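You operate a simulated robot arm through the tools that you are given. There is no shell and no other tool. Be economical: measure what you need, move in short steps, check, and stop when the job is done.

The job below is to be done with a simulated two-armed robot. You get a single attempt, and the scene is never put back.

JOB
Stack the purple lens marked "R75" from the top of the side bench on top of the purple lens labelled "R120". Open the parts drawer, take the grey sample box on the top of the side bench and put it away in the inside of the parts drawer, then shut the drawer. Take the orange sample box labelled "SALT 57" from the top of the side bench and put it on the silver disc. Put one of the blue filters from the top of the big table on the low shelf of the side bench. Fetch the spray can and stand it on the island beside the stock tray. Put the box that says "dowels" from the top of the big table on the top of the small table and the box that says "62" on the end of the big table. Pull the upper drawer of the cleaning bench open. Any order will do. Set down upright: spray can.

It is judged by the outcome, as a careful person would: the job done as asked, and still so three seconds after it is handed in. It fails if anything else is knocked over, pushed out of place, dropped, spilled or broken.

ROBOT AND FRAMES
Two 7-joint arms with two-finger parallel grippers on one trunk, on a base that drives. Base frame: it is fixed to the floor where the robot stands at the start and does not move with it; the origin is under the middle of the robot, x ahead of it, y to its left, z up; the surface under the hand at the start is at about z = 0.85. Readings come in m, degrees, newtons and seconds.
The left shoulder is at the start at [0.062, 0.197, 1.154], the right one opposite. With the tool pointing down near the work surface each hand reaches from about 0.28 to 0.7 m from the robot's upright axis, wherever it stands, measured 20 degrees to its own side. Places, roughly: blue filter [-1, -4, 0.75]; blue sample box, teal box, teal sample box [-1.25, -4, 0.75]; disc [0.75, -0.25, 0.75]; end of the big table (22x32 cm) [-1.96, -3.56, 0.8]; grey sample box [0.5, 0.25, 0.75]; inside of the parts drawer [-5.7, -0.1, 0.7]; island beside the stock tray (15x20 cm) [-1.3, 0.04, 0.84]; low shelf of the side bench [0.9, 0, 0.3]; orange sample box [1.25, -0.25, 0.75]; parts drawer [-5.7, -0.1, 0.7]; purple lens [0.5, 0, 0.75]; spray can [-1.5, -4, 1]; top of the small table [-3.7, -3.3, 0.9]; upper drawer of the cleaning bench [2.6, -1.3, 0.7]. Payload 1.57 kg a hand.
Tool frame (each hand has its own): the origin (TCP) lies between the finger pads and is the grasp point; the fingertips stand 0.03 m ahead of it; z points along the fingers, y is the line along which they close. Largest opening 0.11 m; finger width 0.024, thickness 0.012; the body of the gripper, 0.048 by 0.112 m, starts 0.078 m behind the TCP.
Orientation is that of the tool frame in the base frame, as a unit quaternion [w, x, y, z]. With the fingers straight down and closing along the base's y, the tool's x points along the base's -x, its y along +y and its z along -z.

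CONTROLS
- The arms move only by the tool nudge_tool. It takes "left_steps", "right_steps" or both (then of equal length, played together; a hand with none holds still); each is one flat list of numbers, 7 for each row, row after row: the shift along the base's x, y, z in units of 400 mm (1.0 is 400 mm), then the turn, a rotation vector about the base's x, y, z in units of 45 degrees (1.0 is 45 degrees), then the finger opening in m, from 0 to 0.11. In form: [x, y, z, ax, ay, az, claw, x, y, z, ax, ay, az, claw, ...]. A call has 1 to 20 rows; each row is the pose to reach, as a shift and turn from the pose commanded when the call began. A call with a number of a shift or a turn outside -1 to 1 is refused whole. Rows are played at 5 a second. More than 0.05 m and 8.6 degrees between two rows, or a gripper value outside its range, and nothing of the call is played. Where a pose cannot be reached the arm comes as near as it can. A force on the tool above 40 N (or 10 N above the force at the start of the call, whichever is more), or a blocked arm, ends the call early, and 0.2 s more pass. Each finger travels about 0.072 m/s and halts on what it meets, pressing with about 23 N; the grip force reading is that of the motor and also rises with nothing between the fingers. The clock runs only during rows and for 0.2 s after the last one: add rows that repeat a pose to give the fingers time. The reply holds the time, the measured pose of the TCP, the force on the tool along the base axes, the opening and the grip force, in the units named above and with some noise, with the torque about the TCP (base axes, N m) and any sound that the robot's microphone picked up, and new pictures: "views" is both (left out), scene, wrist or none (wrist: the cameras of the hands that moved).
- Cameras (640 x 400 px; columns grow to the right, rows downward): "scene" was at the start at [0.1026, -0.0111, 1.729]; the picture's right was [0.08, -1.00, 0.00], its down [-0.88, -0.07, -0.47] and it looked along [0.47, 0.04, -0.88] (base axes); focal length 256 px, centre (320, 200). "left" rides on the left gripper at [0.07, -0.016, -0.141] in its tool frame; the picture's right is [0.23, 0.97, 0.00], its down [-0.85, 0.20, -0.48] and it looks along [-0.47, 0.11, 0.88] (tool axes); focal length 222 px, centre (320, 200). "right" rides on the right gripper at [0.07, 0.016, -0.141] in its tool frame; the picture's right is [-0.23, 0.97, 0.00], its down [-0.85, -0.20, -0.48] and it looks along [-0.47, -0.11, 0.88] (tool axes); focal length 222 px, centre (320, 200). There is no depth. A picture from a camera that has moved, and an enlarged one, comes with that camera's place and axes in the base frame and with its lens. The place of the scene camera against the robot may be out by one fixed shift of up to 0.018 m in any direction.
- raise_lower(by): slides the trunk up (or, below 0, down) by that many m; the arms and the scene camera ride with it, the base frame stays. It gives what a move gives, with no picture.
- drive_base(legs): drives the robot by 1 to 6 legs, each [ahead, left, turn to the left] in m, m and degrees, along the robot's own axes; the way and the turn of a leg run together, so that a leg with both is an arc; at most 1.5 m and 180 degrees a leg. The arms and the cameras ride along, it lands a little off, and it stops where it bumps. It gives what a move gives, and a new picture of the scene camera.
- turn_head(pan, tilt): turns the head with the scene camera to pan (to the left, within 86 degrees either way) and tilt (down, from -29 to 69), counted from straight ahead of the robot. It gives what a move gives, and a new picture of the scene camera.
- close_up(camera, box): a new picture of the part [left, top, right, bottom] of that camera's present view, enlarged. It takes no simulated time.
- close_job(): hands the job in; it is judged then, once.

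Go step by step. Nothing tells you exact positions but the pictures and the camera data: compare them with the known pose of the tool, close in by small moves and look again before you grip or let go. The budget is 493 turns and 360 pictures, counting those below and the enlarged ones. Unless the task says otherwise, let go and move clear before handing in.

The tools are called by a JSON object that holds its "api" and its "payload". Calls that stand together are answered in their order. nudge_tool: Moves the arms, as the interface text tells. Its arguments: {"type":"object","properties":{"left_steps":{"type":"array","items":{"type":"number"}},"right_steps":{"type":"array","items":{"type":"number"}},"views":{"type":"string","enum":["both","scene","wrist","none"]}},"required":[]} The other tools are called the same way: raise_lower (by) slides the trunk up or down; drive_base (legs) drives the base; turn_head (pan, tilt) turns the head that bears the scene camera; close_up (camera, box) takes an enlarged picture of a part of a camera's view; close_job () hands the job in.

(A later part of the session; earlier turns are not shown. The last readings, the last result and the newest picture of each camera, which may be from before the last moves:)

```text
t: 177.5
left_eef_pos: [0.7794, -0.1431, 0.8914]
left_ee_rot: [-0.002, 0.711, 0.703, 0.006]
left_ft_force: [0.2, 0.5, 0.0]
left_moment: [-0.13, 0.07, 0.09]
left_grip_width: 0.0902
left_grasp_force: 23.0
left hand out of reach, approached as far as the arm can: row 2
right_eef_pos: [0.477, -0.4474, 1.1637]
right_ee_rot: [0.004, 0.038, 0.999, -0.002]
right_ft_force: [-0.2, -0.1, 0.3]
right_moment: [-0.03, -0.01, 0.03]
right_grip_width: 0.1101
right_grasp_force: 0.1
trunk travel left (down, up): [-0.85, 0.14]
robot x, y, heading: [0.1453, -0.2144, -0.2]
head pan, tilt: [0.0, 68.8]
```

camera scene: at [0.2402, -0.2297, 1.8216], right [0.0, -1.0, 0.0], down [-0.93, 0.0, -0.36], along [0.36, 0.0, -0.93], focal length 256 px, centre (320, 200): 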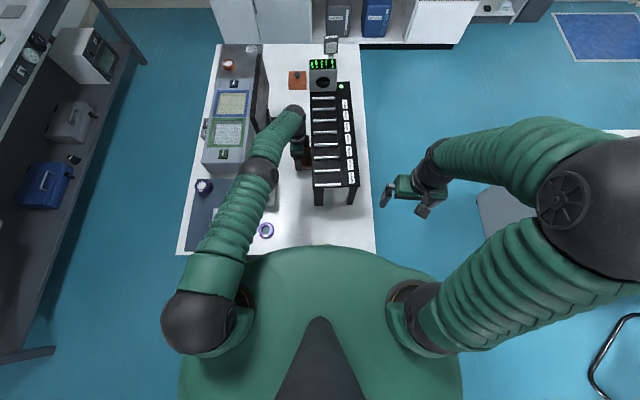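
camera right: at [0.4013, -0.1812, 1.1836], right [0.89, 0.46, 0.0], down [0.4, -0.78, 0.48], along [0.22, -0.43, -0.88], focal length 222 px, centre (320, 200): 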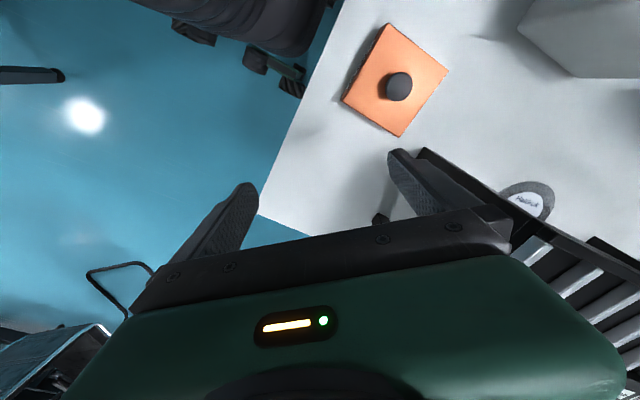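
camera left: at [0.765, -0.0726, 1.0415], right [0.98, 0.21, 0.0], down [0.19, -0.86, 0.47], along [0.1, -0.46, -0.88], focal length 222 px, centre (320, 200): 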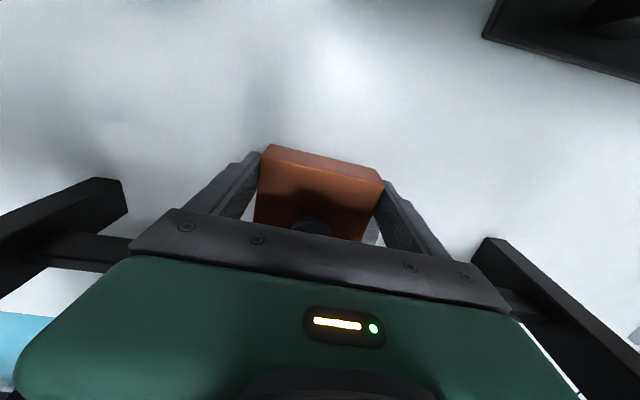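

Contact with the disc. Open and rise straight up.

{"api": "nudge_tool", "payload": {"left_steps": [0, 0, 0, 0, 0, 0, 0.092, 0, 0, 0, 0, 0, 0, 0.1, 0, 0, 0, 0, 0, 0, 0.11, 0, 0, 0.0, 0, 0, 0, 0.11, 0, 0.01, 0.06, 0, 0, 0, 0.11, -0.01, 0.03, 0.15, 0, 0, 0, 0.11, -0.02, 0.03, 0.26, 0, 0, 0, 0.11], "views": "wrist"}}

{"api": "close_up", "payload": {"camera": "left", "box": [220, 90, 420, 220]}}

```text
t: 179.1
left_eef_pos: [0.7656, -0.1305, 0.9978]
left_ee_rot: [-0.002, 0.711, 0.703, 0.005]
left_ft_force: [0.0, -0.5, -0.4]
left_moment: [0.01, 0.0, -0.01]
left_grip_width: 0.1099
left_grasp_force: 0.0
right_eef_pos: [0.4771, -0.4468, 1.1638]
right_ee_rot: [0.005, 0.038, 0.999, -0.002]
right_ft_force: [-0.8, -0.1, 0.0]
right_moment: [-0.01, 0.0, -0.01]
right_grip_width: 0.11
right_grasp_force: 0.1
trunk travel left (down, up): [-0.85, 0.14]
robot x, y, heading: [0.1449, -0.2118, -0.2]
head pan, tilt: [0.0, 68.8]
heard: snap
camera left: at [0.7492, -0.0621, 1.1401], right [0.98, 0.21, 0.01], down [0.19, -0.86, 0.47], along [0.11, -0.46, -0.88], focal length 222 px, centre (320, 200)
```

left: 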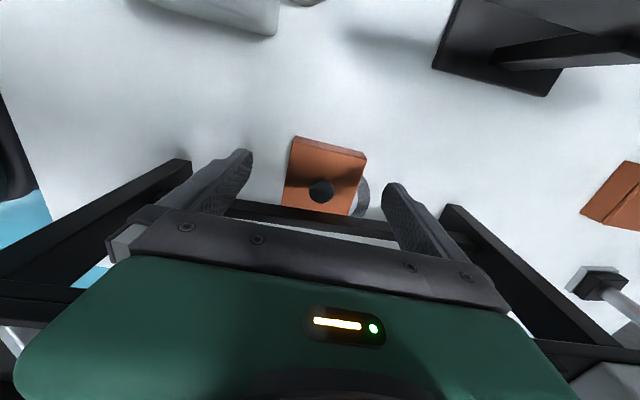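

```text
3.08 times, centred on (320, 155) of left
camera zoom: at [0.7492, -0.0621, 1.1401], right [0.98, 0.21, 0.01], down [0.19, -0.86, 0.47], along [0.11, -0.46, -0.88], focal length 684 px, centre (320, 338)
```

zoom: 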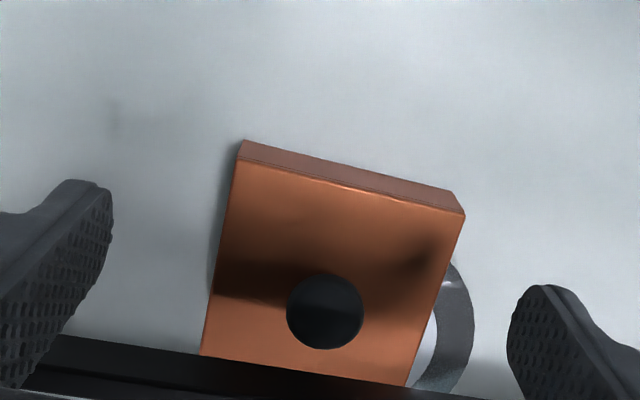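

The SALT 57 box sits flat on the disc with lid on. Retract the left arm and restore its wrist.

{"api": "nudge_tool", "payload": {"left_steps": [-0.03, 0.02, 0.1, 0, 0, 0, 0.11, -0.06, 0.03, 0.2, 0, 0, 0, 0.11, -0.08, 0.03, 0.32, 0, 0, 0, 0.11, -0.12, 0.05, 0.43, 0, 0, 0.1, 0.11, -0.2, 0.08, 0.5, 0, 0, 0.25, 0.11, -0.28, 0.12, 0.55, 0, 0, 0.42, 0.11, -0.36, 0.16, 0.58, 0, 0, 0.59, 0.11, -0.44, 0.2, 0.6, 0, 0, 0.76, 0.11, -0.52, 0.24, 0.6, 0, 0, 0.9, 0.11, -0.6, 0.28, 0.6, 0, 0, 1.0, 0.11], "views": "none"}}

{"api": "nudge_tool", "payload": {"left_steps": [0, 0.05, 0, 0, 0, 0.17, 0.11, 0, 0.1, 0, 0, 0, 0.34, 0.11, 0, 0.15, 0, 0, 0, 0.51, 0.11, 0, 0.2, 0, 0, 0, 0.68, 0.11, 0, 0.25, 0, 0, 0, 0.85, 0.11, 0, 0.3, 0, 0, 0, 1.0, 0.11], "views": "scene"}}

```text
t: 181.3
left_eef_pos: [0.5275, -0.0175, 1.2396]
left_ee_rot: [-0.004, 0.388, 0.922, 0.005]
left_ft_force: [0.3, 0.2, 0.5]
left_moment: [-0.02, -0.02, -0.02]
left_grip_width: 0.1099
left_grasp_force: 0.0
right_eef_pos: [0.4761, -0.4463, 1.1634]
right_ee_rot: [0.005, 0.04, 0.999, -0.003]
right_ft_force: [0.5, -0.1, -0.3]
right_moment: [0.02, -0.01, 0.04]
right_grip_width: 0.1101
right_grasp_force: 0.1
trunk travel left (down, up): [-0.85, 0.14]
robot x, y, heading: [0.1413, -0.2123, -0.2]
head pan, tilt: [0.0, 68.8]
```

```text
t: 182.7
left_eef_pos: [0.5285, 0.1041, 1.2366]
left_ee_rot: [-0.006, 0.006, 1.0, 0.002]
left_ft_force: [0.4, -0.1, -0.5]
left_moment: [-0.01, -0.01, 0.01]
left_grip_width: 0.11
left_grasp_force: 0.0
right_eef_pos: [0.4779, -0.4451, 1.1643]
right_ee_rot: [0.004, 0.039, 0.999, -0.002]
right_ft_force: [-0.1, -0.8, 0.1]
right_moment: [0.01, 0.01, -0.02]
right_grip_width: 0.1101
right_grasp_force: 0.1
trunk travel left (down, up): [-0.85, 0.14]
robot x, y, heading: [0.143, -0.2119, 0.1]
head pan, tilt: [0.0, 68.8]
camera scene: at [0.2376, -0.2275, 1.8218], right [0.0, -1.0, 0.0], down [-0.93, 0.0, -0.36], along [0.36, 0.0, -0.93], focal length 256 px, centre (320, 200)
```

scene: 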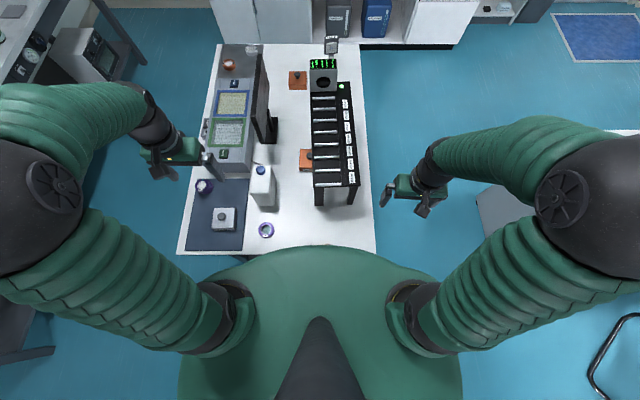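

Next: the cleaning-bench drawer. Back out and drive down the right-hand corridor.

{"api": "drive_base", "payload": {"legs": [[-0.26, 0, 0], [0, -0.72, 0]]}}

{"api": "turn_head", "payload": {"pan": -10, "tilt": 25}}

```text
t: 188.1
left_eef_pos: [0.2641, -0.6091, 1.2358]
left_ee_rot: [-0.005, 0.005, 1.0, 0.0]
left_ft_force: [-0.1, -0.6, -0.4]
left_moment: [-0.06, 0.0, -0.03]
left_grip_width: 0.1099
left_grasp_force: 0.0
right_eef_pos: [0.2142, -1.1594, 1.1654]
right_ee_rot: [0.005, 0.04, 0.999, -0.004]
right_ft_force: [0.0, 0.0, 0.5]
right_moment: [-0.03, -0.03, 0.03]
right_grip_width: 0.1101
right_grasp_force: 0.0
trunk travel left (down, up): [-0.85, 0.14]
robot x, y, heading: [-0.1193, -0.9336, -0.1]
head pan, tilt: [0.0, 68.8]
camera scene: at [-0.026, -0.9392, 1.8217], right [0.0, -1.0, 0.01], down [-0.93, 0.0, -0.36], along [0.36, 0.0, -0.93], focal length 256 px, centre (320, 200)
```

scene: 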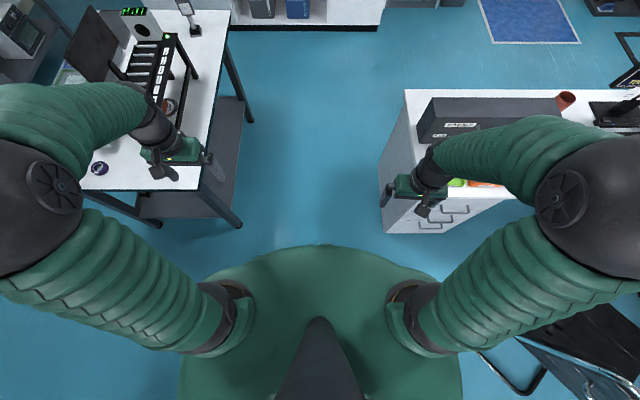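

```text
t: 189.2
left_eef_pos: [0.2635, -0.6143, 1.2355]
left_ee_rot: [-0.005, 0.005, 1.0, 0.002]
left_ft_force: [-0.6, -0.2, 0.6]
left_moment: [-0.01, -0.01, 0.01]
left_grip_width: 0.1099
left_grasp_force: 0.0
right_eef_pos: [0.2131, -1.1647, 1.1641]
right_ee_rot: [0.003, 0.038, 0.999, -0.002]
right_ft_force: [0.1, -0.1, 0.1]
right_moment: [-0.02, 0.0, -0.04]
right_grip_width: 0.1101
right_grasp_force: 0.0
trunk travel left (down, up): [-0.85, 0.14]
robot x, y, heading: [-0.1223, -0.9327, 0.0]
head pan, tilt: [-10.0, 25.0]
camera scene: at [0.0086, -0.9621, 1.8811], right [-0.17, -0.98, 0.0], down [-0.42, 0.07, -0.91], along [0.89, -0.16, -0.42], focal length 256 px, centre (320, 200)
```

scene: 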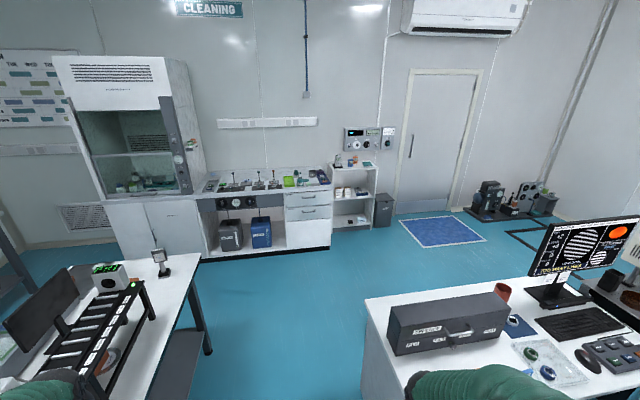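

Drive up to the cleaning bench.

{"api": "drive_base", "payload": {"legs": [[1.5, 0, 0], [0.2, -0.15, 0]]}}

{"api": "turn_head", "payload": {"pan": -10, "tilt": 45}}

```text
t: 198.0
left_eef_pos: [1.9459, -0.7364, 1.2382]
left_ee_rot: [-0.003, -0.006, 1.0, 0.002]
left_ft_force: [0.1, -0.6, 0.4]
left_moment: [0.0, 0.0, 0.02]
left_grip_width: 0.1102
left_grasp_force: 0.1
right_eef_pos: [1.9071, -1.2894, 1.1657]
right_ee_rot: [0.006, 0.027, 1.0, -0.003]
right_ft_force: [0.1, -1.2, 0.8]
right_moment: [-0.02, 0.02, -0.03]
right_grip_width: 0.1098
right_grasp_force: 0.1
trunk travel left (down, up): [-0.85, 0.14]
robot x, y, heading: [1.5715, -1.0613, 1.0]
head pan, tilt: [-10.0, 25.0]
camera scene: at [1.6949, -1.0892, 1.8817], right [-0.15, -0.99, 0.0], down [-0.42, 0.06, -0.91], along [0.9, -0.14, -0.42], focal length 256 px, centre (320, 200)
```

scene: 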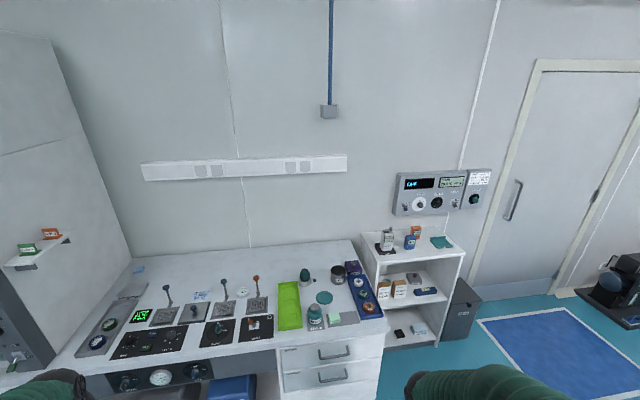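

```text
t: 198.8
left_eef_pos: [1.9496, -0.7388, 1.238]
left_ee_rot: [-0.005, -0.005, 1.0, 0.002]
left_ft_force: [-0.2, 0.0, -0.6]
left_moment: [-0.01, 0.01, 0.03]
left_grip_width: 0.11
left_grasp_force: 0.0
right_eef_pos: [1.9111, -1.289, 1.1634]
right_ee_rot: [0.004, 0.027, 1.0, -0.001]
right_ft_force: [0.5, 0.1, 0.7]
right_moment: [0.02, 0.03, -0.03]
right_grip_width: 0.1098
right_grasp_force: 0.0
trunk travel left (down, up): [-0.85, 0.14]
robot x, y, heading: [1.5717, -1.061, 1.6]
head pan, tilt: [-10.0, 45.0]
camera scene: at [1.6909, -1.0906, 1.8507], right [-0.15, -0.99, 0.0], down [-0.7, 0.11, -0.71], along [0.7, -0.11, -0.71], focal length 256 px, centre (320, 200)
```

scene: 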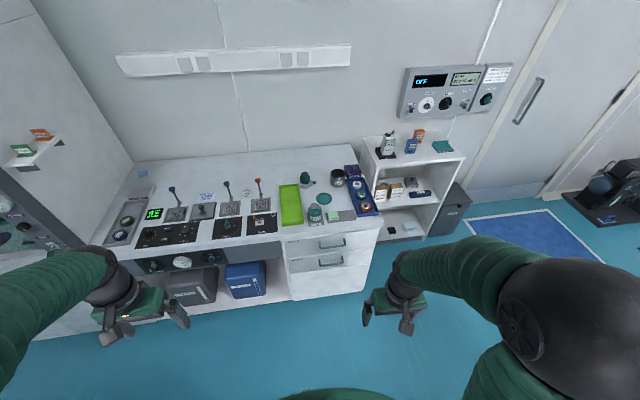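

Upper (WIPES) drawer handle at about [2.438, −1.274, 0.774]. Lower the trunk and turn the right hand to point forward with vertical closing.

{"api": "raise_lower", "payload": {"by": -0.35}}

{"api": "nudge_tool", "payload": {"right_steps": [0, 0, 0, -0.1, -0.1, 0.1, 0.08, 0, 0, 0, -0.2, -0.2, 0.2, 0.08, 0, 0, 0, -0.3, -0.3, 0.3, 0.08, 0, 0, 0, -0.4, -0.4, 0.4, 0.08, 0, 0, 0, -0.5, -0.5, 0.5, 0.08, 0, 0, 0, -0.6, -0.6, 0.6, 0.08, 0, 0, 0, -0.7, -0.7, 0.7, 0.08, 0, 0, 0, -0.77, -0.77, 0.77, 0.08], "views": "scene"}}

```text
t: 202.2
left_eef_pos: [1.9483, -0.7401, 0.8877]
left_ee_rot: [-0.004, -0.006, 1.0, 0.003]
left_ft_force: [-0.2, -0.1, 0.8]
left_moment: [-0.02, 0.0, 0.02]
left_grip_width: 0.11
left_grasp_force: 0.0
right_eef_pos: [1.9103, -1.2891, 0.8141]
right_ee_rot: [0.005, 0.027, 1.0, -0.001]
right_ft_force: [-0.7, -0.2, -0.2]
right_moment: [0.02, 0.02, -0.01]
right_grip_width: 0.1101
right_grasp_force: 0.2
trunk travel left (down, up): [-0.5, 0.49]
robot x, y, heading: [1.5727, -1.061, 1.2]
head pan, tilt: [-10.0, 45.0]
```

```text
t: 204.2
left_eef_pos: [1.9475, -0.738, 0.8871]
left_ee_rot: [-0.005, -0.006, 1.0, 0.002]
left_ft_force: [-0.4, 0.2, -1.1]
left_moment: [0.01, -0.03, 0.0]
left_grip_width: 0.11
left_grasp_force: 0.0
right_eef_pos: [2.0307, -1.2279, 0.8356]
right_ee_rot: [0.342, -0.225, 0.871, -0.271]
right_ft_force: [0.2, 0.0, -0.2]
right_moment: [0.03, 0.01, -0.01]
right_grip_width: 0.0798
right_grasp_force: 0.0
right hand out of reach, approached as far as the arm can: row 2, 3, 4, 5, 6, 7, 8
trunk travel left (down, up): [-0.5, 0.49]
robot x, y, heading: [1.5718, -1.062, 0.9]
head pan, tilt: [-10.0, 45.0]
stopped in row 8 (right hand): the arm was blocked; the commanded pose is now the measured one
camera scene: at [1.691, -1.0907, 1.5009], right [-0.15, -0.99, 0.0], down [-0.7, 0.11, -0.71], along [0.7, -0.11, -0.71], focal length 256 px, centre (320, 200)
```

scene: 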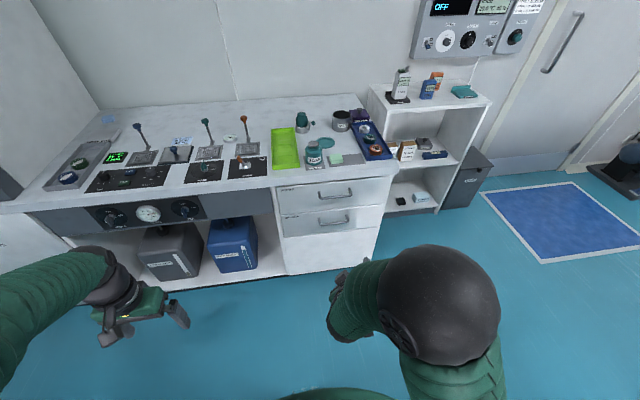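

The tool needs more forward distance to point ahead. Move forward, then finish the rotation.

{"api": "nudge_tool", "payload": {"right_steps": [0.09, 0, 0, 0, 0, 0, 0.08, 0.18, 0, 0, 0, 0, 0, 0.08, 0.27, 0, 0, 0, 0, 0, 0.08, 0.36, 0, -0.02, 0, 0, 0, 0.08, 0.4, 0, -0.04, -0.12, -0.08, 0.096, 0.08, 0.42, 0, -0.06, -0.24, -0.16, 0.192, 0.08, 0.42, 0, -0.06, -0.36, -0.243, 0.288, 0.08, 0.42, 0, -0.06, -0.48, -0.323, 0.385, 0.08, 0.42, 0, -0.06, -0.6, -0.404, 0.48, 0.08, 0.42, 0, -0.06, -0.72, -0.485, 0.577, 0.08, 0.42, 0, -0.06, -0.84, -0.566, 0.673, 0.08, 0.42, 0, -0.06, -0.96, -0.647, 0.769, 0.08], "views": "both"}}

```text
t: 206.8
left_eef_pos: [1.9495, -0.7374, 0.887]
left_ee_rot: [-0.004, -0.006, 1.0, 0.002]
left_ft_force: [0.0, 0.6, -0.1]
left_moment: [-0.03, 0.02, -0.02]
left_grip_width: 0.1103
left_grasp_force: 0.1
right_eef_pos: [2.2006, -1.2181, 0.8126]
right_ee_rot: [-0.5, 0.506, -0.496, 0.499]
right_ft_force: [-0.2, -0.5, -0.1]
right_moment: [0.01, 0.0, 0.0]
right_grip_width: 0.0801
right_grasp_force: 0.0
trunk travel left (down, up): [-0.5, 0.49]
robot x, y, heading: [1.5762, -1.0655, 1.1]
head pan, tilt: [-10.0, 45.0]
camera scene: at [1.6917, -1.0884, 1.5006], right [-0.15, -0.99, 0.0], down [-0.7, 0.11, -0.71], along [0.7, -0.11, -0.71], focal length 256 px, centre (320, 200)
camera right: at [2.0589, -1.291, 0.7971], right [-0.01, 0.22, -0.98], down [-0.49, 0.85, 0.19], along [0.87, 0.48, 0.1], focal length 222 px, centre (320, 200)
```

scene: 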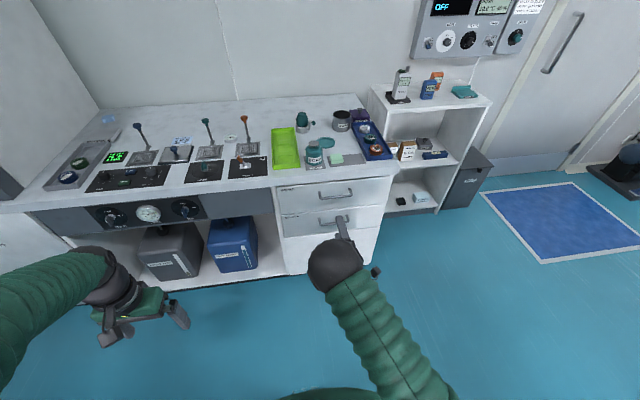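
right: 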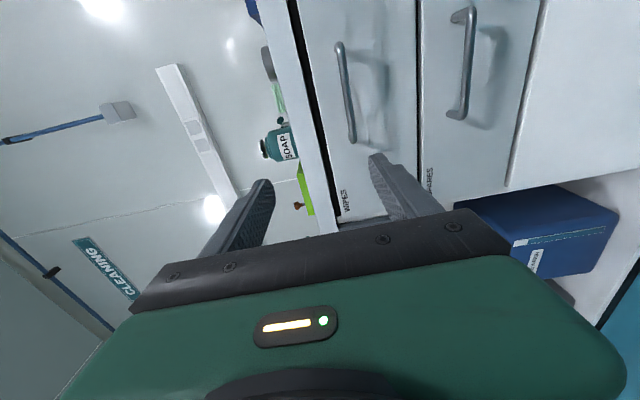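

The hand points forward perfectly, and the handle is at z≈0.759, y from −1.32 to −1.18. Drive forward 10 cm, then align.

{"api": "drive_base", "payload": {"legs": [[0.1, 0, -1]]}}

{"api": "nudge_tool", "payload": {"right_steps": [0, -0.04, -0.06, 0, 0, 0, 0.06, 0, -0.085, -0.13, 0, 0, 0, 0.06, 0, -0.085, -0.13, 0, 0, 0, 0.06], "views": "wrist"}}

```text
t: 208.0
left_eef_pos: [2.0563, -0.7438, 0.8866]
left_ee_rot: [-0.005, 0.002, 1.0, 0.002]
left_ft_force: [0.4, 0.4, -0.1]
left_moment: [-0.02, 0.0, -0.03]
left_grip_width: 0.1102
left_grasp_force: 0.1
right_eef_pos: [2.2981, -1.2313, 0.8118]
right_ee_rot: [-0.495, 0.501, -0.502, 0.502]
right_ft_force: [0.2, -0.2, -0.4]
right_moment: [0.03, 0.02, 0.02]
right_grip_width: 0.0801
right_grasp_force: 0.0
trunk travel left (down, up): [-0.5, 0.49]
robot x, y, heading: [1.6756, -1.0591, 0.4]
head pan, tilt: [-10.0, 45.0]
camera scene: at [1.793, -1.0913, 1.5005], right [-0.17, -0.99, 0.0], down [-0.7, 0.12, -0.71], along [0.69, -0.12, -0.71], focal length 256 px, centre (320, 200)
```

scene: 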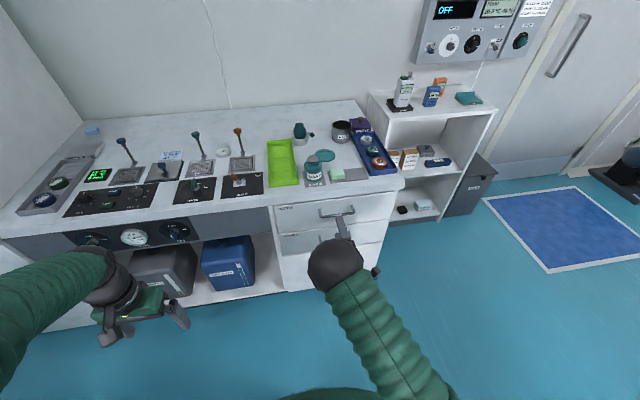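

```text
t: 208.8
left_eef_pos: [2.0539, -0.7443, 0.8881]
left_ee_rot: [-0.003, 0.003, 1.0, 0.002]
left_ft_force: [0.4, -0.3, -0.7]
left_moment: [0.0, 0.01, -0.04]
left_grip_width: 0.11
left_grasp_force: 0.1
right_eef_pos: [2.2977, -1.2667, 0.7588]
right_ee_rot: [-0.495, 0.501, -0.501, 0.503]
right_ft_force: [-0.4, 0.7, 0.6]
right_moment: [-0.02, -0.03, 0.0]
right_grip_width: 0.0601
right_grasp_force: 0.1
trunk travel left (down, up): [-0.5, 0.49]
robot x, y, heading: [1.6739, -1.062, -0.1]
head pan, tilt: [-10.0, 45.0]
camera right: at [2.156, -1.3346, 0.7444], right [0.0, 0.22, -0.98], down [-0.47, 0.86, 0.19], along [0.88, 0.46, 0.1], focal length 222 px, centre (320, 200)
```

right: 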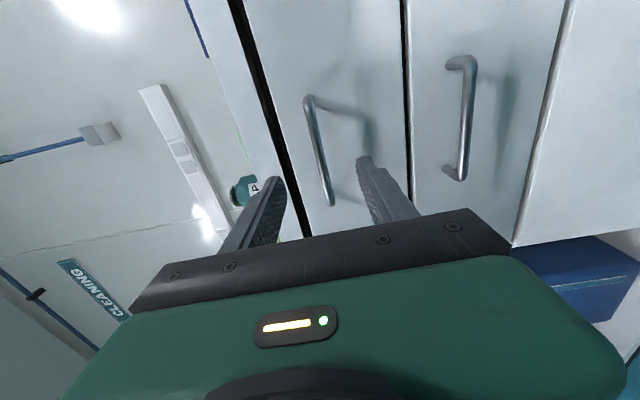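

Aligned with the handle (z 0.76). Advance over it.

{"api": "nudge_tool", "payload": {"right_steps": [0.1, 0.02, 0.003, 0, 0, 0, 0.06, 0.2, 0.03, 0.003, 0, 0, 0, 0.06, 0.27, 0.03, 0.003, 0, 0, 0, 0.06, 0.3, 0.03, 0.003, 0, 0, 0, 0.06], "views": "wrist"}}

```text
t: 209.8
left_eef_pos: [2.0558, -0.7445, 0.8872]
left_ee_rot: [-0.005, 0.003, 1.0, 0.002]
left_ft_force: [-0.3, -0.3, -0.3]
left_moment: [0.0, -0.01, -0.02]
left_grip_width: 0.1104
left_grasp_force: 0.0
right_eef_pos: [2.4167, -1.2544, 0.761]
right_ee_rot: [-0.496, 0.501, -0.502, 0.502]
right_ft_force: [0.7, 0.0, 0.3]
right_moment: [0.0, -0.02, 0.05]
right_grip_width: 0.0599
right_grasp_force: 0.1
trunk travel left (down, up): [-0.5, 0.49]
robot x, y, heading: [1.6782, -1.0672, 0.1]
head pan, tilt: [-10.0, 45.0]
camera right: at [2.2751, -1.3221, 0.7465], right [0.0, 0.22, -0.98], down [-0.47, 0.86, 0.2], along [0.88, 0.46, 0.1], focal length 222 px, centre (320, 200)
```

right: 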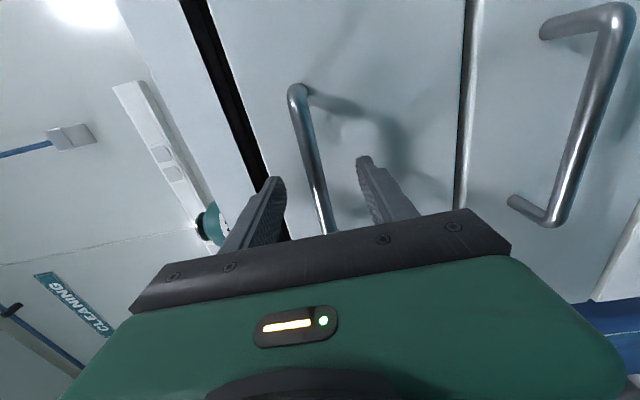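

Handle is between the pads; advance 1 cm and close.

{"api": "nudge_tool", "payload": {"right_steps": [0.02, 0, 0, 0, 0, 0, 0.06, 0.02, 0, 0, 0, 0, 0, 0.04, 0.02, 0, 0, 0, 0, 0, 0.02, 0.02, 0, 0, 0, 0, 0, 0.003, 0.02, 0, 0, 0, 0, 0, 0.003], "views": "none"}}

```text
t: 211.0
left_eef_pos: [2.0558, -0.7444, 0.887]
left_ee_rot: [-0.005, 0.004, 1.0, 0.002]
left_ft_force: [-0.1, 0.0, -0.3]
left_moment: [0.0, 0.02, 0.0]
left_grip_width: 0.11
left_grasp_force: 0.0
right_eef_pos: [2.4242, -1.2532, 0.7601]
right_ee_rot: [-0.495, 0.5, -0.501, 0.503]
right_ft_force: [-0.9, -1.0, -0.9]
right_moment: [0.55, -0.02, -0.06]
right_grip_width: 0.0118
right_grasp_force: 29.6
trunk travel left (down, up): [-0.5, 0.49]
robot x, y, heading: [1.6696, -1.065, 0.1]
head pan, tilt: [-10.0, 45.0]
```

Gripped. Pull straight back.

{"api": "nudge_tool", "payload": {"right_steps": [-0.05, 0, 0, 0, 0, 0, 0.003, -0.1, 0, 0, 0, 0, 0, 0.003, -0.16, 0, 0, 0, 0, 0, 0.003, -0.22, 0, 0, 0, 0, 0, 0.003, -0.28, 0, 0, 0, 0, 0, 0.003, -0.34, 0, 0, 0, 0, 0, 0.003, -0.4, 0, 0, 0, 0, 0, 0.003], "views": "scene"}}

```text
t: 212.6
left_eef_pos: [2.0543, -0.7439, 0.887]
left_ee_rot: [-0.003, 0.004, 1.0, 0.002]
left_ft_force: [-0.9, 0.7, 0.5]
left_moment: [0.0, 0.02, 0.02]
left_grip_width: 0.11
left_grasp_force: 0.1
right_eef_pos: [2.2626, -1.2546, 0.7609]
right_ee_rot: [-0.495, 0.501, -0.501, 0.503]
right_ft_force: [-0.6, 1.1, 3.7]
right_moment: [0.56, 0.13, 0.17]
right_grip_width: 0.0117
right_grasp_force: 29.3
trunk travel left (down, up): [-0.5, 0.49]
robot x, y, heading: [1.6756, -1.059, -0.0]
head pan, tilt: [-10.0, 45.0]
camera scene: at [1.7909, -1.0908, 1.5007], right [-0.17, -0.99, 0.0], down [-0.7, 0.12, -0.71], along [0.7, -0.12, -0.71], focal length 256 px, centre (320, 200)
```

scene: 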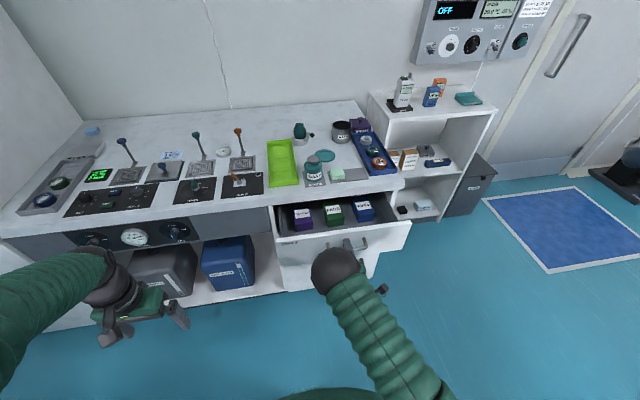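

The drawer opens, showing small boxes inside. Pull it further with the base.

{"api": "drive_base", "payload": {"legs": [[-0.1, 0, 0]]}}

```text
t: 213.8
left_eef_pos: [1.9515, -0.7446, 0.8886]
left_ee_rot: [-0.004, 0.003, 1.0, 0.003]
left_ft_force: [-0.6, 0.2, 0.0]
left_moment: [0.02, 0.01, 0.02]
left_grip_width: 0.1101
left_grasp_force: 0.0
right_eef_pos: [2.1638, -1.2533, 0.761]
right_ee_rot: [-0.496, 0.501, -0.501, 0.503]
right_ft_force: [0.1, -0.1, 2.1]
right_moment: [0.45, -0.06, -0.37]
right_grip_width: 0.0121
right_grasp_force: 29.2
trunk travel left (down, up): [-0.5, 0.49]
robot x, y, heading: [1.5723, -1.0638, 0.1]
head pan, tilt: [-10.0, 45.0]
camera scene: at [1.6899, -1.0916, 1.5008], right [-0.17, -0.99, 0.0], down [-0.7, 0.12, -0.71], along [0.7, -0.12, -0.71], focal length 256 px, centre (320, 200)
```

scene: 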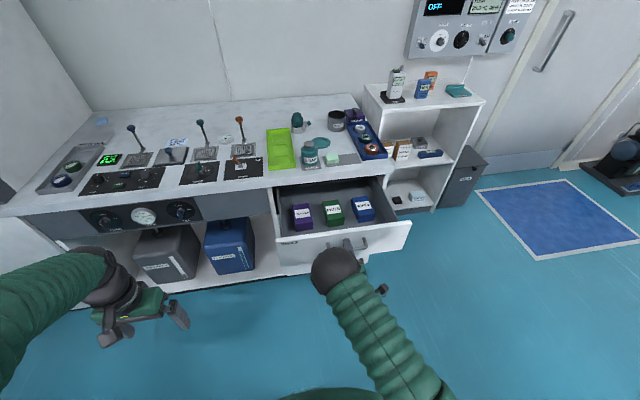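

Drawer open 26 cm. Release and back away.

{"api": "nudge_tool", "payload": {"right_steps": [0, 0, 0, 0, 0, 0, 0.03, 0, 0, 0, 0, 0, 0, 0.06, 0, 0, 0, 0, 0, 0, 0.06], "views": "none"}}

{"api": "drive_base", "payload": {"legs": [[-0.25, 0.1, 0]]}}

```text
t: 214.6
left_eef_pos: [1.9523, -0.7455, 0.8885]
left_ee_rot: [-0.004, 0.004, 1.0, 0.002]
left_ft_force: [0.3, -0.7, 0.2]
left_moment: [0.0, -0.01, 0.05]
left_grip_width: 0.11
left_grasp_force: 0.0
right_eef_pos: [2.164, -1.2544, 0.7619]
right_ee_rot: [-0.496, 0.501, -0.501, 0.502]
right_ft_force: [0.7, 0.7, 0.3]
right_moment: [0.0, 0.01, 0.03]
right_grip_width: 0.0599
right_grasp_force: 0.0
trunk travel left (down, up): [-0.5, 0.49]
robot x, y, heading: [1.5747, -1.0625, 0.2]
head pan, tilt: [-10.0, 45.0]
```

```text
t: 216.4
left_eef_pos: [1.706, -0.6476, 0.8883]
left_ee_rot: [-0.003, 0.006, 1.0, 0.003]
left_ft_force: [-0.2, -0.6, 0.5]
left_moment: [-0.01, -0.03, 0.02]
left_grip_width: 0.1101
left_grasp_force: 0.1
right_eef_pos: [1.9127, -1.1571, 0.7605]
right_ee_rot: [-0.495, 0.499, -0.503, 0.503]
right_ft_force: [-0.2, 0.4, -0.4]
right_moment: [-0.01, 0.03, -0.02]
right_grip_width: 0.06
right_grasp_force: 0.1
trunk travel left (down, up): [-0.5, 0.49]
robot x, y, heading: [1.3262, -0.9618, -0.0]
head pan, tilt: [-10.0, 45.0]
camera scene: at [1.4429, -0.9948, 1.5005], right [-0.17, -0.98, 0.0], down [-0.7, 0.12, -0.71], along [0.69, -0.12, -0.71], focal length 256 px, centre (320, 200)
```

scene: 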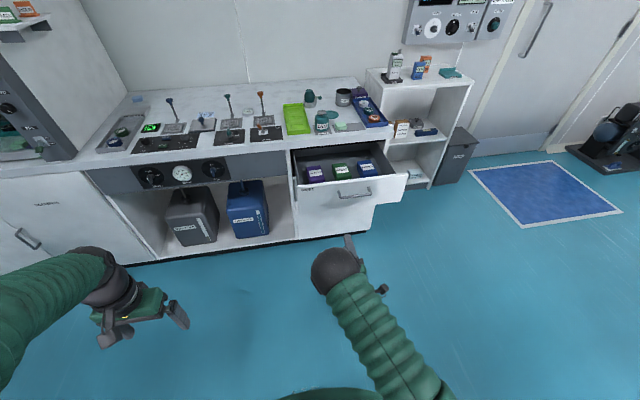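

Drawer task done. Raise the trunk and restore the right hand to pointing down.

{"api": "raise_lower", "payload": {"by": 0.35}}

{"api": "nudge_tool", "payload": {"right_steps": [0, 0, 0, 0.1, 0.1, -0.1, 0.06, 0, 0, 0, 0.2, 0.2, -0.2, 0.06, 0, 0, 0, 0.3, 0.3, -0.3, 0.06, 0, 0, 0, 0.4, 0.4, -0.4, 0.06, 0, 0, 0, 0.5, 0.5, -0.5, 0.06, -0.03, 0, 0, 0.6, 0.6, -0.6, 0.06, -0.06, 0, 0, 0.7, 0.7, -0.7, 0.06, -0.1, 0, 0, 0.77, 0.77, -0.77, 0.06], "views": "none"}}

{"api": "nudge_tool", "payload": {"right_steps": [-0.05, 0, 0, 0.1, 0.1, -0.1, 0.06, -0.1, 0, 0, 0.2, 0.2, -0.2, 0.06, -0.15, 0, 0, 0.3, 0.3, -0.3, 0.06, -0.2, 0, 0, 0.4, 0.4, -0.4, 0.06, -0.25, 0, 0, 0.5, 0.5, -0.5, 0.06, -0.3, 0, 0, 0.6, 0.6, -0.6, 0.06, -0.35, 0, 0, 0.7, 0.7, -0.7, 0.06, -0.38, 0, 0, 0.77, 0.77, -0.77, 0.06], "views": "scene"}}

```text
t: 219.9
left_eef_pos: [1.7053, -0.6456, 1.2385]
left_ee_rot: [-0.003, 0.006, 1.0, 0.003]
left_ft_force: [1.0, 0.7, 0.3]
left_moment: [0.0, -0.01, 0.0]
left_grip_width: 0.1099
left_grasp_force: 0.1
right_eef_pos: [1.9135, -1.1559, 1.1114]
right_ee_rot: [-0.495, 0.499, -0.501, 0.505]
right_ft_force: [-0.1, 0.7, -0.3]
right_moment: [0.02, -0.02, -0.03]
right_grip_width: 0.0601
right_grasp_force: 0.0
trunk travel left (down, up): [-0.85, 0.14]
robot x, y, heading: [1.3265, -0.9598, -0.2]
head pan, tilt: [-10.0, 45.0]
```

```text
t: 221.7
left_eef_pos: [1.7052, -0.6446, 1.2387]
left_ee_rot: [-0.002, 0.005, 1.0, 0.003]
left_ft_force: [1.1, 0.0, -0.8]
left_moment: [0.02, -0.01, 0.04]
left_grip_width: 0.11
left_grasp_force: 0.0
right_eef_pos: [1.8722, -1.1553, 1.1109]
right_ee_rot: [0.283, -0.291, 0.867, -0.29]
right_ft_force: [-0.9, -0.1, -0.6]
right_moment: [-0.01, 0.0, -0.05]
right_grip_width: 0.0601
right_grasp_force: 0.1
trunk travel left (down, up): [-0.85, 0.14]
robot x, y, heading: [1.3252, -0.964, 0.2]
head pan, tilt: [-10.0, 45.0]
```

```text
t: 223.5
left_eef_pos: [1.706, -0.6455, 1.2395]
left_ee_rot: [-0.004, 0.006, 1.0, 0.003]
left_ft_force: [0.0, -0.4, 0.7]
left_moment: [-0.01, -0.01, 0.02]
left_grip_width: 0.11
left_grasp_force: 0.0
right_eef_pos: [1.7205, -1.1565, 1.1119]
right_ee_rot: [-0.007, -0.003, 1.0, 0.001]
right_ft_force: [0.6, 0.0, 0.5]
right_moment: [0.0, -0.01, 0.03]
right_grip_width: 0.0601
right_grasp_force: 0.0
trunk travel left (down, up): [-0.85, 0.14]
robot x, y, heading: [1.3261, -0.9586, 0.0]
head pan, tilt: [-10.0, 45.0]
camera scene: at [1.4433, -0.9927, 1.8506], right [-0.17, -0.98, 0.0], down [-0.7, 0.12, -0.71], along [0.69, -0.12, -0.71], focal length 256 px, centre (320, 200)
```

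scene: 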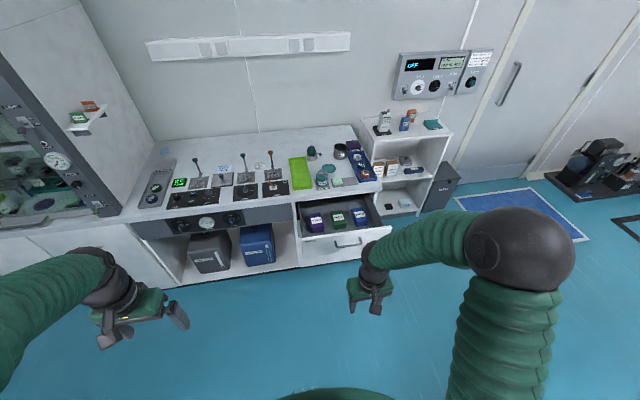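

Now to the big table. Reverse along the corridor and look that way.

{"api": "drive_base", "payload": {"legs": [[-1.5, 0, 0], [0, -0.2, 0]]}}

{"api": "turn_head", "payload": {"pan": -86, "tilt": 30}}

```text
t: 232.1
left_eef_pos: [0.2011, -0.8306, 1.2365]
left_ee_rot: [-0.004, 0.003, 1.0, 0.0]
left_ft_force: [-0.7, -0.1, -0.4]
left_moment: [-0.01, 0.01, 0.0]
left_grip_width: 0.1101
left_grasp_force: 0.1
right_eef_pos: [0.2183, -1.3419, 1.1119]
right_ee_rot: [-0.006, -0.005, 1.0, -0.003]
right_ft_force: [-0.8, 0.6, 0.7]
right_moment: [-0.03, -0.01, 0.02]
right_grip_width: 0.0599
right_grasp_force: 0.0
trunk travel left (down, up): [-0.85, 0.14]
robot x, y, heading: [-0.1772, -1.1581, 0.2]
head pan, tilt: [-10.0, 45.0]
camera scene: at [-0.0594, -1.1702, 1.8506], right [-0.17, -0.99, 0.01], down [-0.7, 0.11, -0.71], along [0.7, -0.13, -0.71], focal length 256 px, centre (320, 200)
```

scene: 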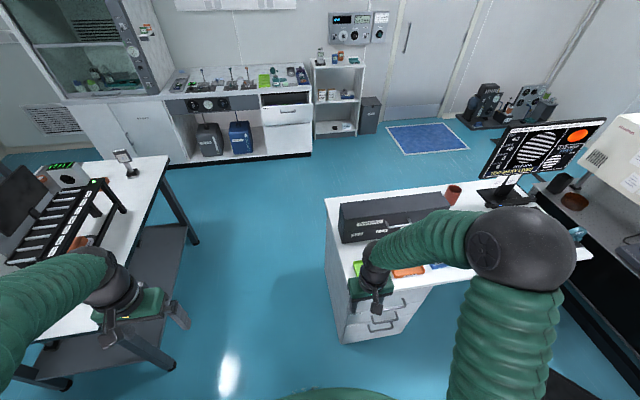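

```text
t: 233.6
left_eef_pos: [0.2005, -0.8407, 1.2395]
left_ee_rot: [-0.003, 0.002, 1.0, 0.003]
left_ft_force: [0.3, 0.9, -0.2]
left_moment: [0.0, 0.01, 0.04]
left_grip_width: 0.1102
left_grasp_force: 0.2
right_eef_pos: [0.2178, -1.3506, 1.1111]
right_ee_rot: [-0.007, -0.007, 1.0, 0.001]
right_ft_force: [-0.4, 0.0, 0.0]
right_moment: [-0.01, 0.01, 0.0]
right_grip_width: 0.06
right_grasp_force: 0.0
trunk travel left (down, up): [-0.85, 0.14]
robot x, y, heading: [-0.181, -1.1552, 0.0]
head pan, tilt: [-85.9, 30.0]
camera scene: at [-0.1323, -1.2625, 1.8733], right [-1.0, -0.07, 0.0], down [-0.04, 0.5, -0.87], along [0.06, -0.86, -0.5], focal length 256 px, centre (320, 200)
```

scene: 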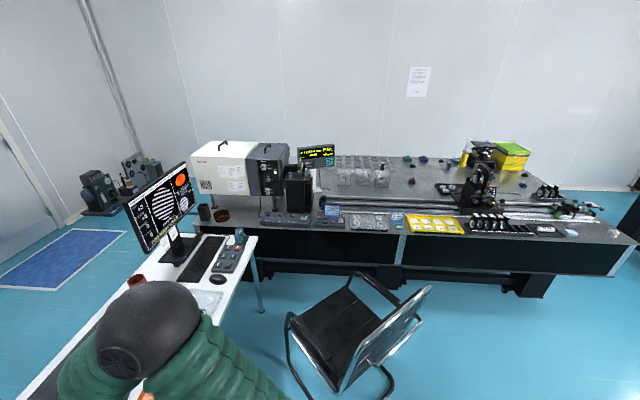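

The big table front edge is at y≈−2.6, back edge about −4.1; the wanted items lie along its back. Zoom in.

{"api": "close_up", "payload": {"camera": "scene", "box": [320, 130, 640, 260]}}

{"api": "close_up", "payload": {"camera": "scene", "box": [420, 130, 560, 210]}}

{"api": "close_up", "payload": {"camera": "scene", "box": [320, 140, 440, 220]}}

```text
2.00 times, centred on (480, 195) of scene
camera zoom: at [-0.1323, -1.2625, 1.8733], right [-1.0, -0.07, 0.0], down [-0.04, 0.5, -0.87], along [0.06, -0.86, -0.5], focal length 513 px, centre (0, 210)
```

zoom: 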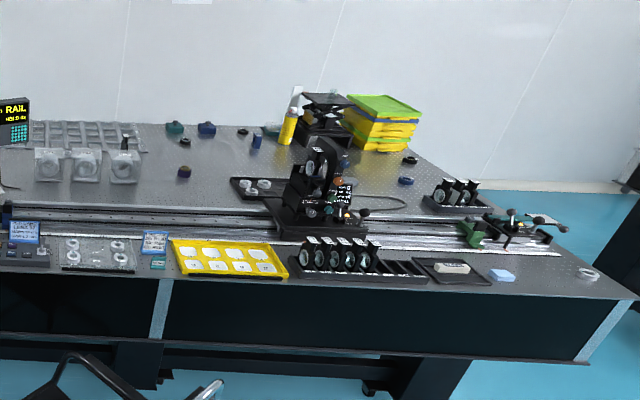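

```text
4.57 times, centred on (490, 170) of scene
camera zoom: at [-0.1323, -1.2625, 1.8733], right [-1.0, -0.07, 0.0], down [-0.04, 0.5, -0.87], along [0.06, -0.86, -0.5], focal length 1172 px, centre (-457, 337)
```

zoom: 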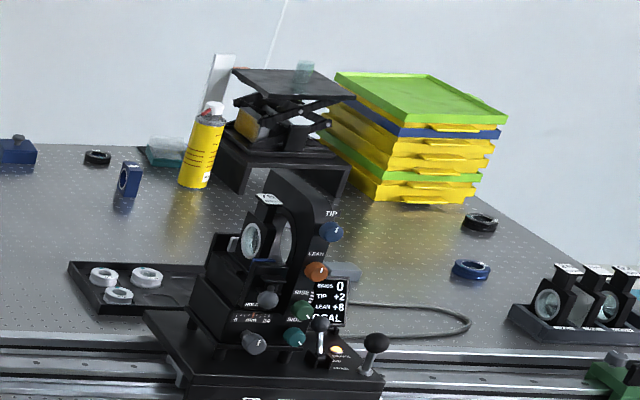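

```text
5.00 times, centred on (380, 180) of scene
camera zoom: at [-0.1323, -1.2625, 1.8733], right [-1.0, -0.07, 0.0], down [-0.04, 0.5, -0.87], along [0.06, -0.86, -0.5], focal length 1282 px, centre (20, 300)
```

zoom: 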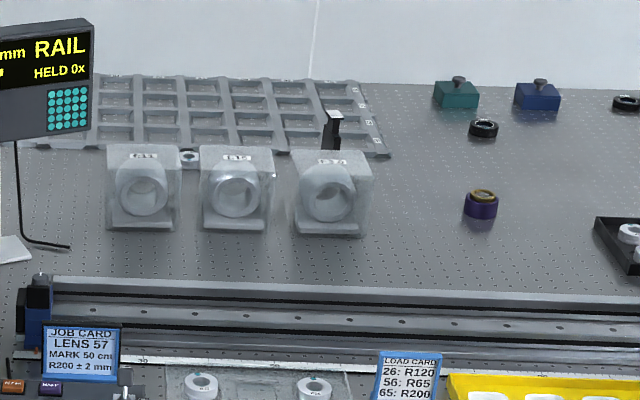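

Spray can at about [−1.49, −3.94], sample boxes around [−1, −4.1], so I'll approach from behind the table. Drive toward its left end.

{"api": "drive_base", "payload": {"legs": [[0, -0.12, 0], [-1.0, 0, 0], [-0.3, -0.4, 0]]}}

{"api": "drive_base", "payload": {"legs": [[0, 0, -90], [0, -1.0, 0]]}}

{"api": "turn_head", "payload": {"pan": 0, "tilt": 25}}

```text
t: 242.2
left_eef_pos: [-1.1031, -1.3546, 1.2381]
left_ee_rot: [-0.004, 0.014, 1.0, 0.002]
left_ft_force: [0.2, 1.2, 0.3]
left_moment: [-0.04, 0.01, 0.01]
left_grip_width: 0.1101
left_grasp_force: 0.1
right_eef_pos: [-1.0966, -1.8652, 1.1104]
right_ee_rot: [-0.006, 0.006, 1.0, -0.001]
right_ft_force: [-0.3, 0.3, -0.1]
right_moment: [-0.06, 0.0, -0.02]
right_grip_width: 0.06
right_grasp_force: 0.1
trunk travel left (down, up): [-0.85, 0.14]
robot x, y, heading: [-1.4898, -1.6662, -1.0]
head pan, tilt: [-85.9, 30.0]
camera scene: at [-1.4437, -1.7642, 1.8737], right [-1.0, -0.05, 0.0], down [-0.03, 0.49, -0.87], along [0.04, -0.87, -0.5], focal length 256 px, centre (320, 200)
```

scene: 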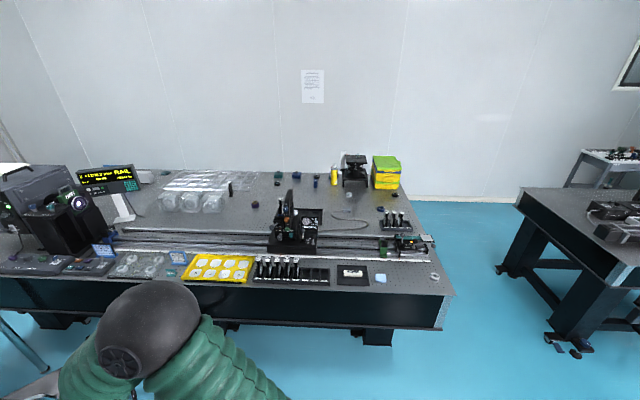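

```text
t: 251.1
left_eef_pos: [-2.1705, -2.025, 1.2392]
left_ee_rot: [0.0, 0.72, 0.694, 0.003]
left_ft_force: [0.7, -0.2, 0.0]
left_moment: [0.0, 0.03, 0.0]
left_grip_width: 0.11
left_grasp_force: 0.0
right_eef_pos: [-2.6811, -2.0282, 1.1114]
right_ee_rot: [-0.004, 0.713, 0.701, 0.004]
right_ft_force: [0.1, 0.3, -0.2]
right_moment: [0.02, 0.01, 0.0]
right_grip_width: 0.0599
right_grasp_force: 0.0
trunk travel left (down, up): [-0.85, 0.14]
robot x, y, heading: [-2.4765, -1.6393, -91.1]
head pan, tilt: [-85.9, 30.0]
camera scene: at [-2.558, -1.6933, 1.8735], right [-0.04, 1.0, 0.0], down [0.5, 0.02, -0.87], along [-0.87, -0.04, -0.5], focal length 256 px, centre (320, 200)
```

scene: 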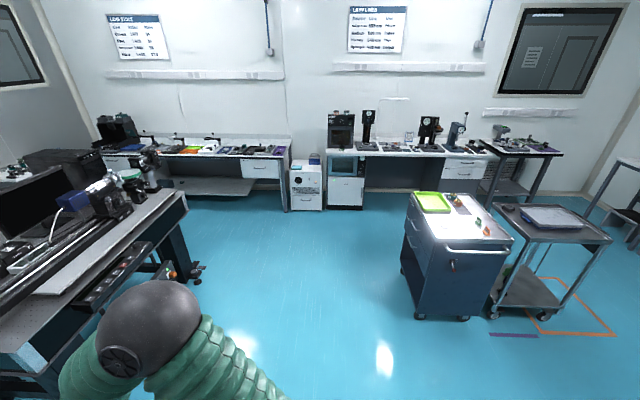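

```text
t: 252.7
left_eef_pos: [-2.1735, -2.025, 1.2406]
left_ee_rot: [0.002, 0.719, 0.695, 0.004]
left_ft_force: [-1.1, -0.7, 0.7]
left_moment: [-0.01, 0.0, -0.01]
left_grip_width: 0.11
left_grasp_force: 0.0
right_eef_pos: [-2.6836, -2.0276, 1.1122]
right_ee_rot: [-0.003, 0.713, 0.701, 0.004]
right_ft_force: [-0.3, 0.1, -0.1]
right_moment: [-0.01, 0.01, 0.01]
right_grip_width: 0.06
right_grasp_force: 0.0
trunk travel left (down, up): [-0.85, 0.14]
robot x, y, heading: [-2.4736, -1.6366, -91.5]
head pan, tilt: [0.0, 25.0]
camera scene: at [-2.4746, -1.7814, 1.8811], right [-1.0, 0.03, 0.0], down [0.01, 0.42, -0.91], along [-0.02, -0.91, -0.42], focal length 256 px, centre (320, 200)
```

scene: 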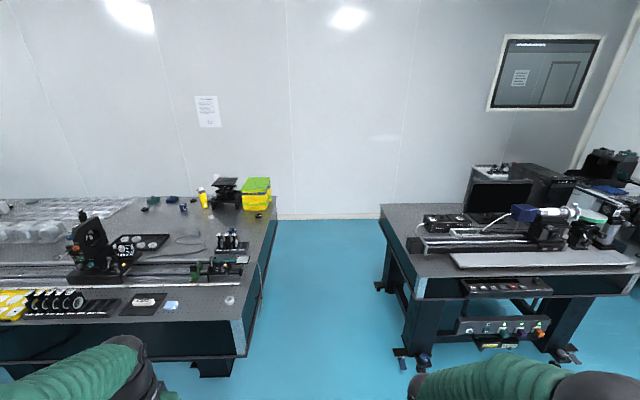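

A 0.87 m passage lies between the big table's end (x≈−2.1) and the small table (x≈−2.97). I turn round here and reverse through it so I face +y behind the table.

{"api": "drive_base", "payload": {"legs": [[0, 0, 90], [0, 0, 91.5], [0, 0.06, 0]]}}

{"api": "drive_base", "payload": {"legs": [[-1.5, 0, 0], [-1.5, 0, 0]]}}

```text
t: 261.3
left_eef_pos: [-2.8167, -1.2501, 1.2452]
left_ee_rot: [-0.008, -0.69, 0.724, 0.008]
left_ft_force: [0.4, 0.4, 0.0]
left_moment: [0.0, 0.03, 0.0]
left_grip_width: 0.1101
left_grasp_force: 0.1
right_eef_pos: [-2.3083, -1.2523, 1.1075]
right_ee_rot: [-0.01, -0.695, 0.718, 0.003]
right_ft_force: [0.1, -1.2, 1.0]
right_moment: [0.01, 0.02, -0.02]
right_grip_width: 0.0599
right_grasp_force: 0.1
trunk travel left (down, up): [-0.85, 0.14]
robot x, y, heading: [-2.5338, -1.6348, 87.7]
head pan, tilt: [0.0, 25.0]
camera scene: at [-2.5153, -1.5297, 1.8812], right [1.0, -0.03, -0.01], down [-0.02, -0.42, -0.91], along [0.03, 0.91, -0.42], focal length 256 px, centre (320, 200)
```

scene: 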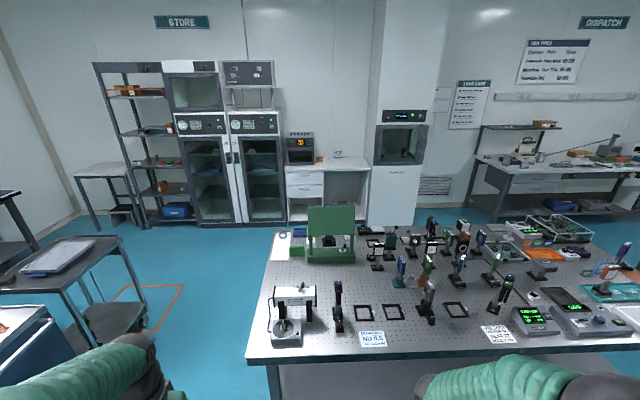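

```text
t: 275.8
left_eef_pos: [-2.8939, -4.2661, 1.2436]
left_ee_rot: [0.007, 0.707, -0.707, -0.005]
left_ft_force: [0.0, 0.1, 0.2]
left_moment: [0.0, 0.01, -0.01]
left_grip_width: 0.1098
left_grasp_force: 0.1
right_eef_pos: [-2.3851, -4.2428, 1.1092]
right_ee_rot: [0.008, 0.713, -0.701, -0.001]
right_ft_force: [0.0, -0.1, -0.7]
right_moment: [0.01, 0.02, -0.02]
right_grip_width: 0.06
right_grasp_force: 0.0
trunk travel left (down, up): [-0.85, 0.14]
robot x, y, heading: [-2.5894, -4.6375, 90.7]
head pan, tilt: [0.0, 25.0]
camera scene: at [-2.5834, -4.5279, 1.881], right [1.0, 0.01, 0.0], down [0.01, -0.42, -0.91], along [-0.01, 0.91, -0.42], focal length 256 px, centre (320, 200)
```

scene: 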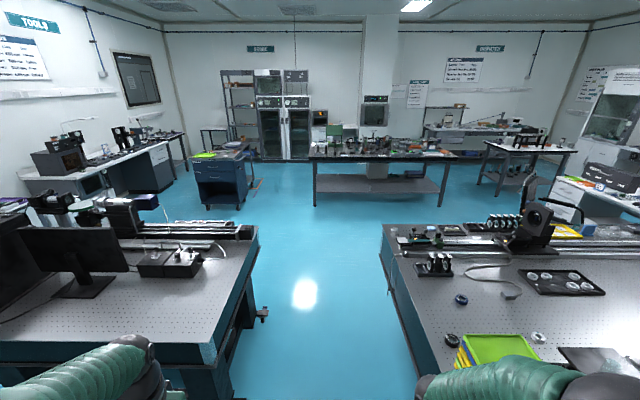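

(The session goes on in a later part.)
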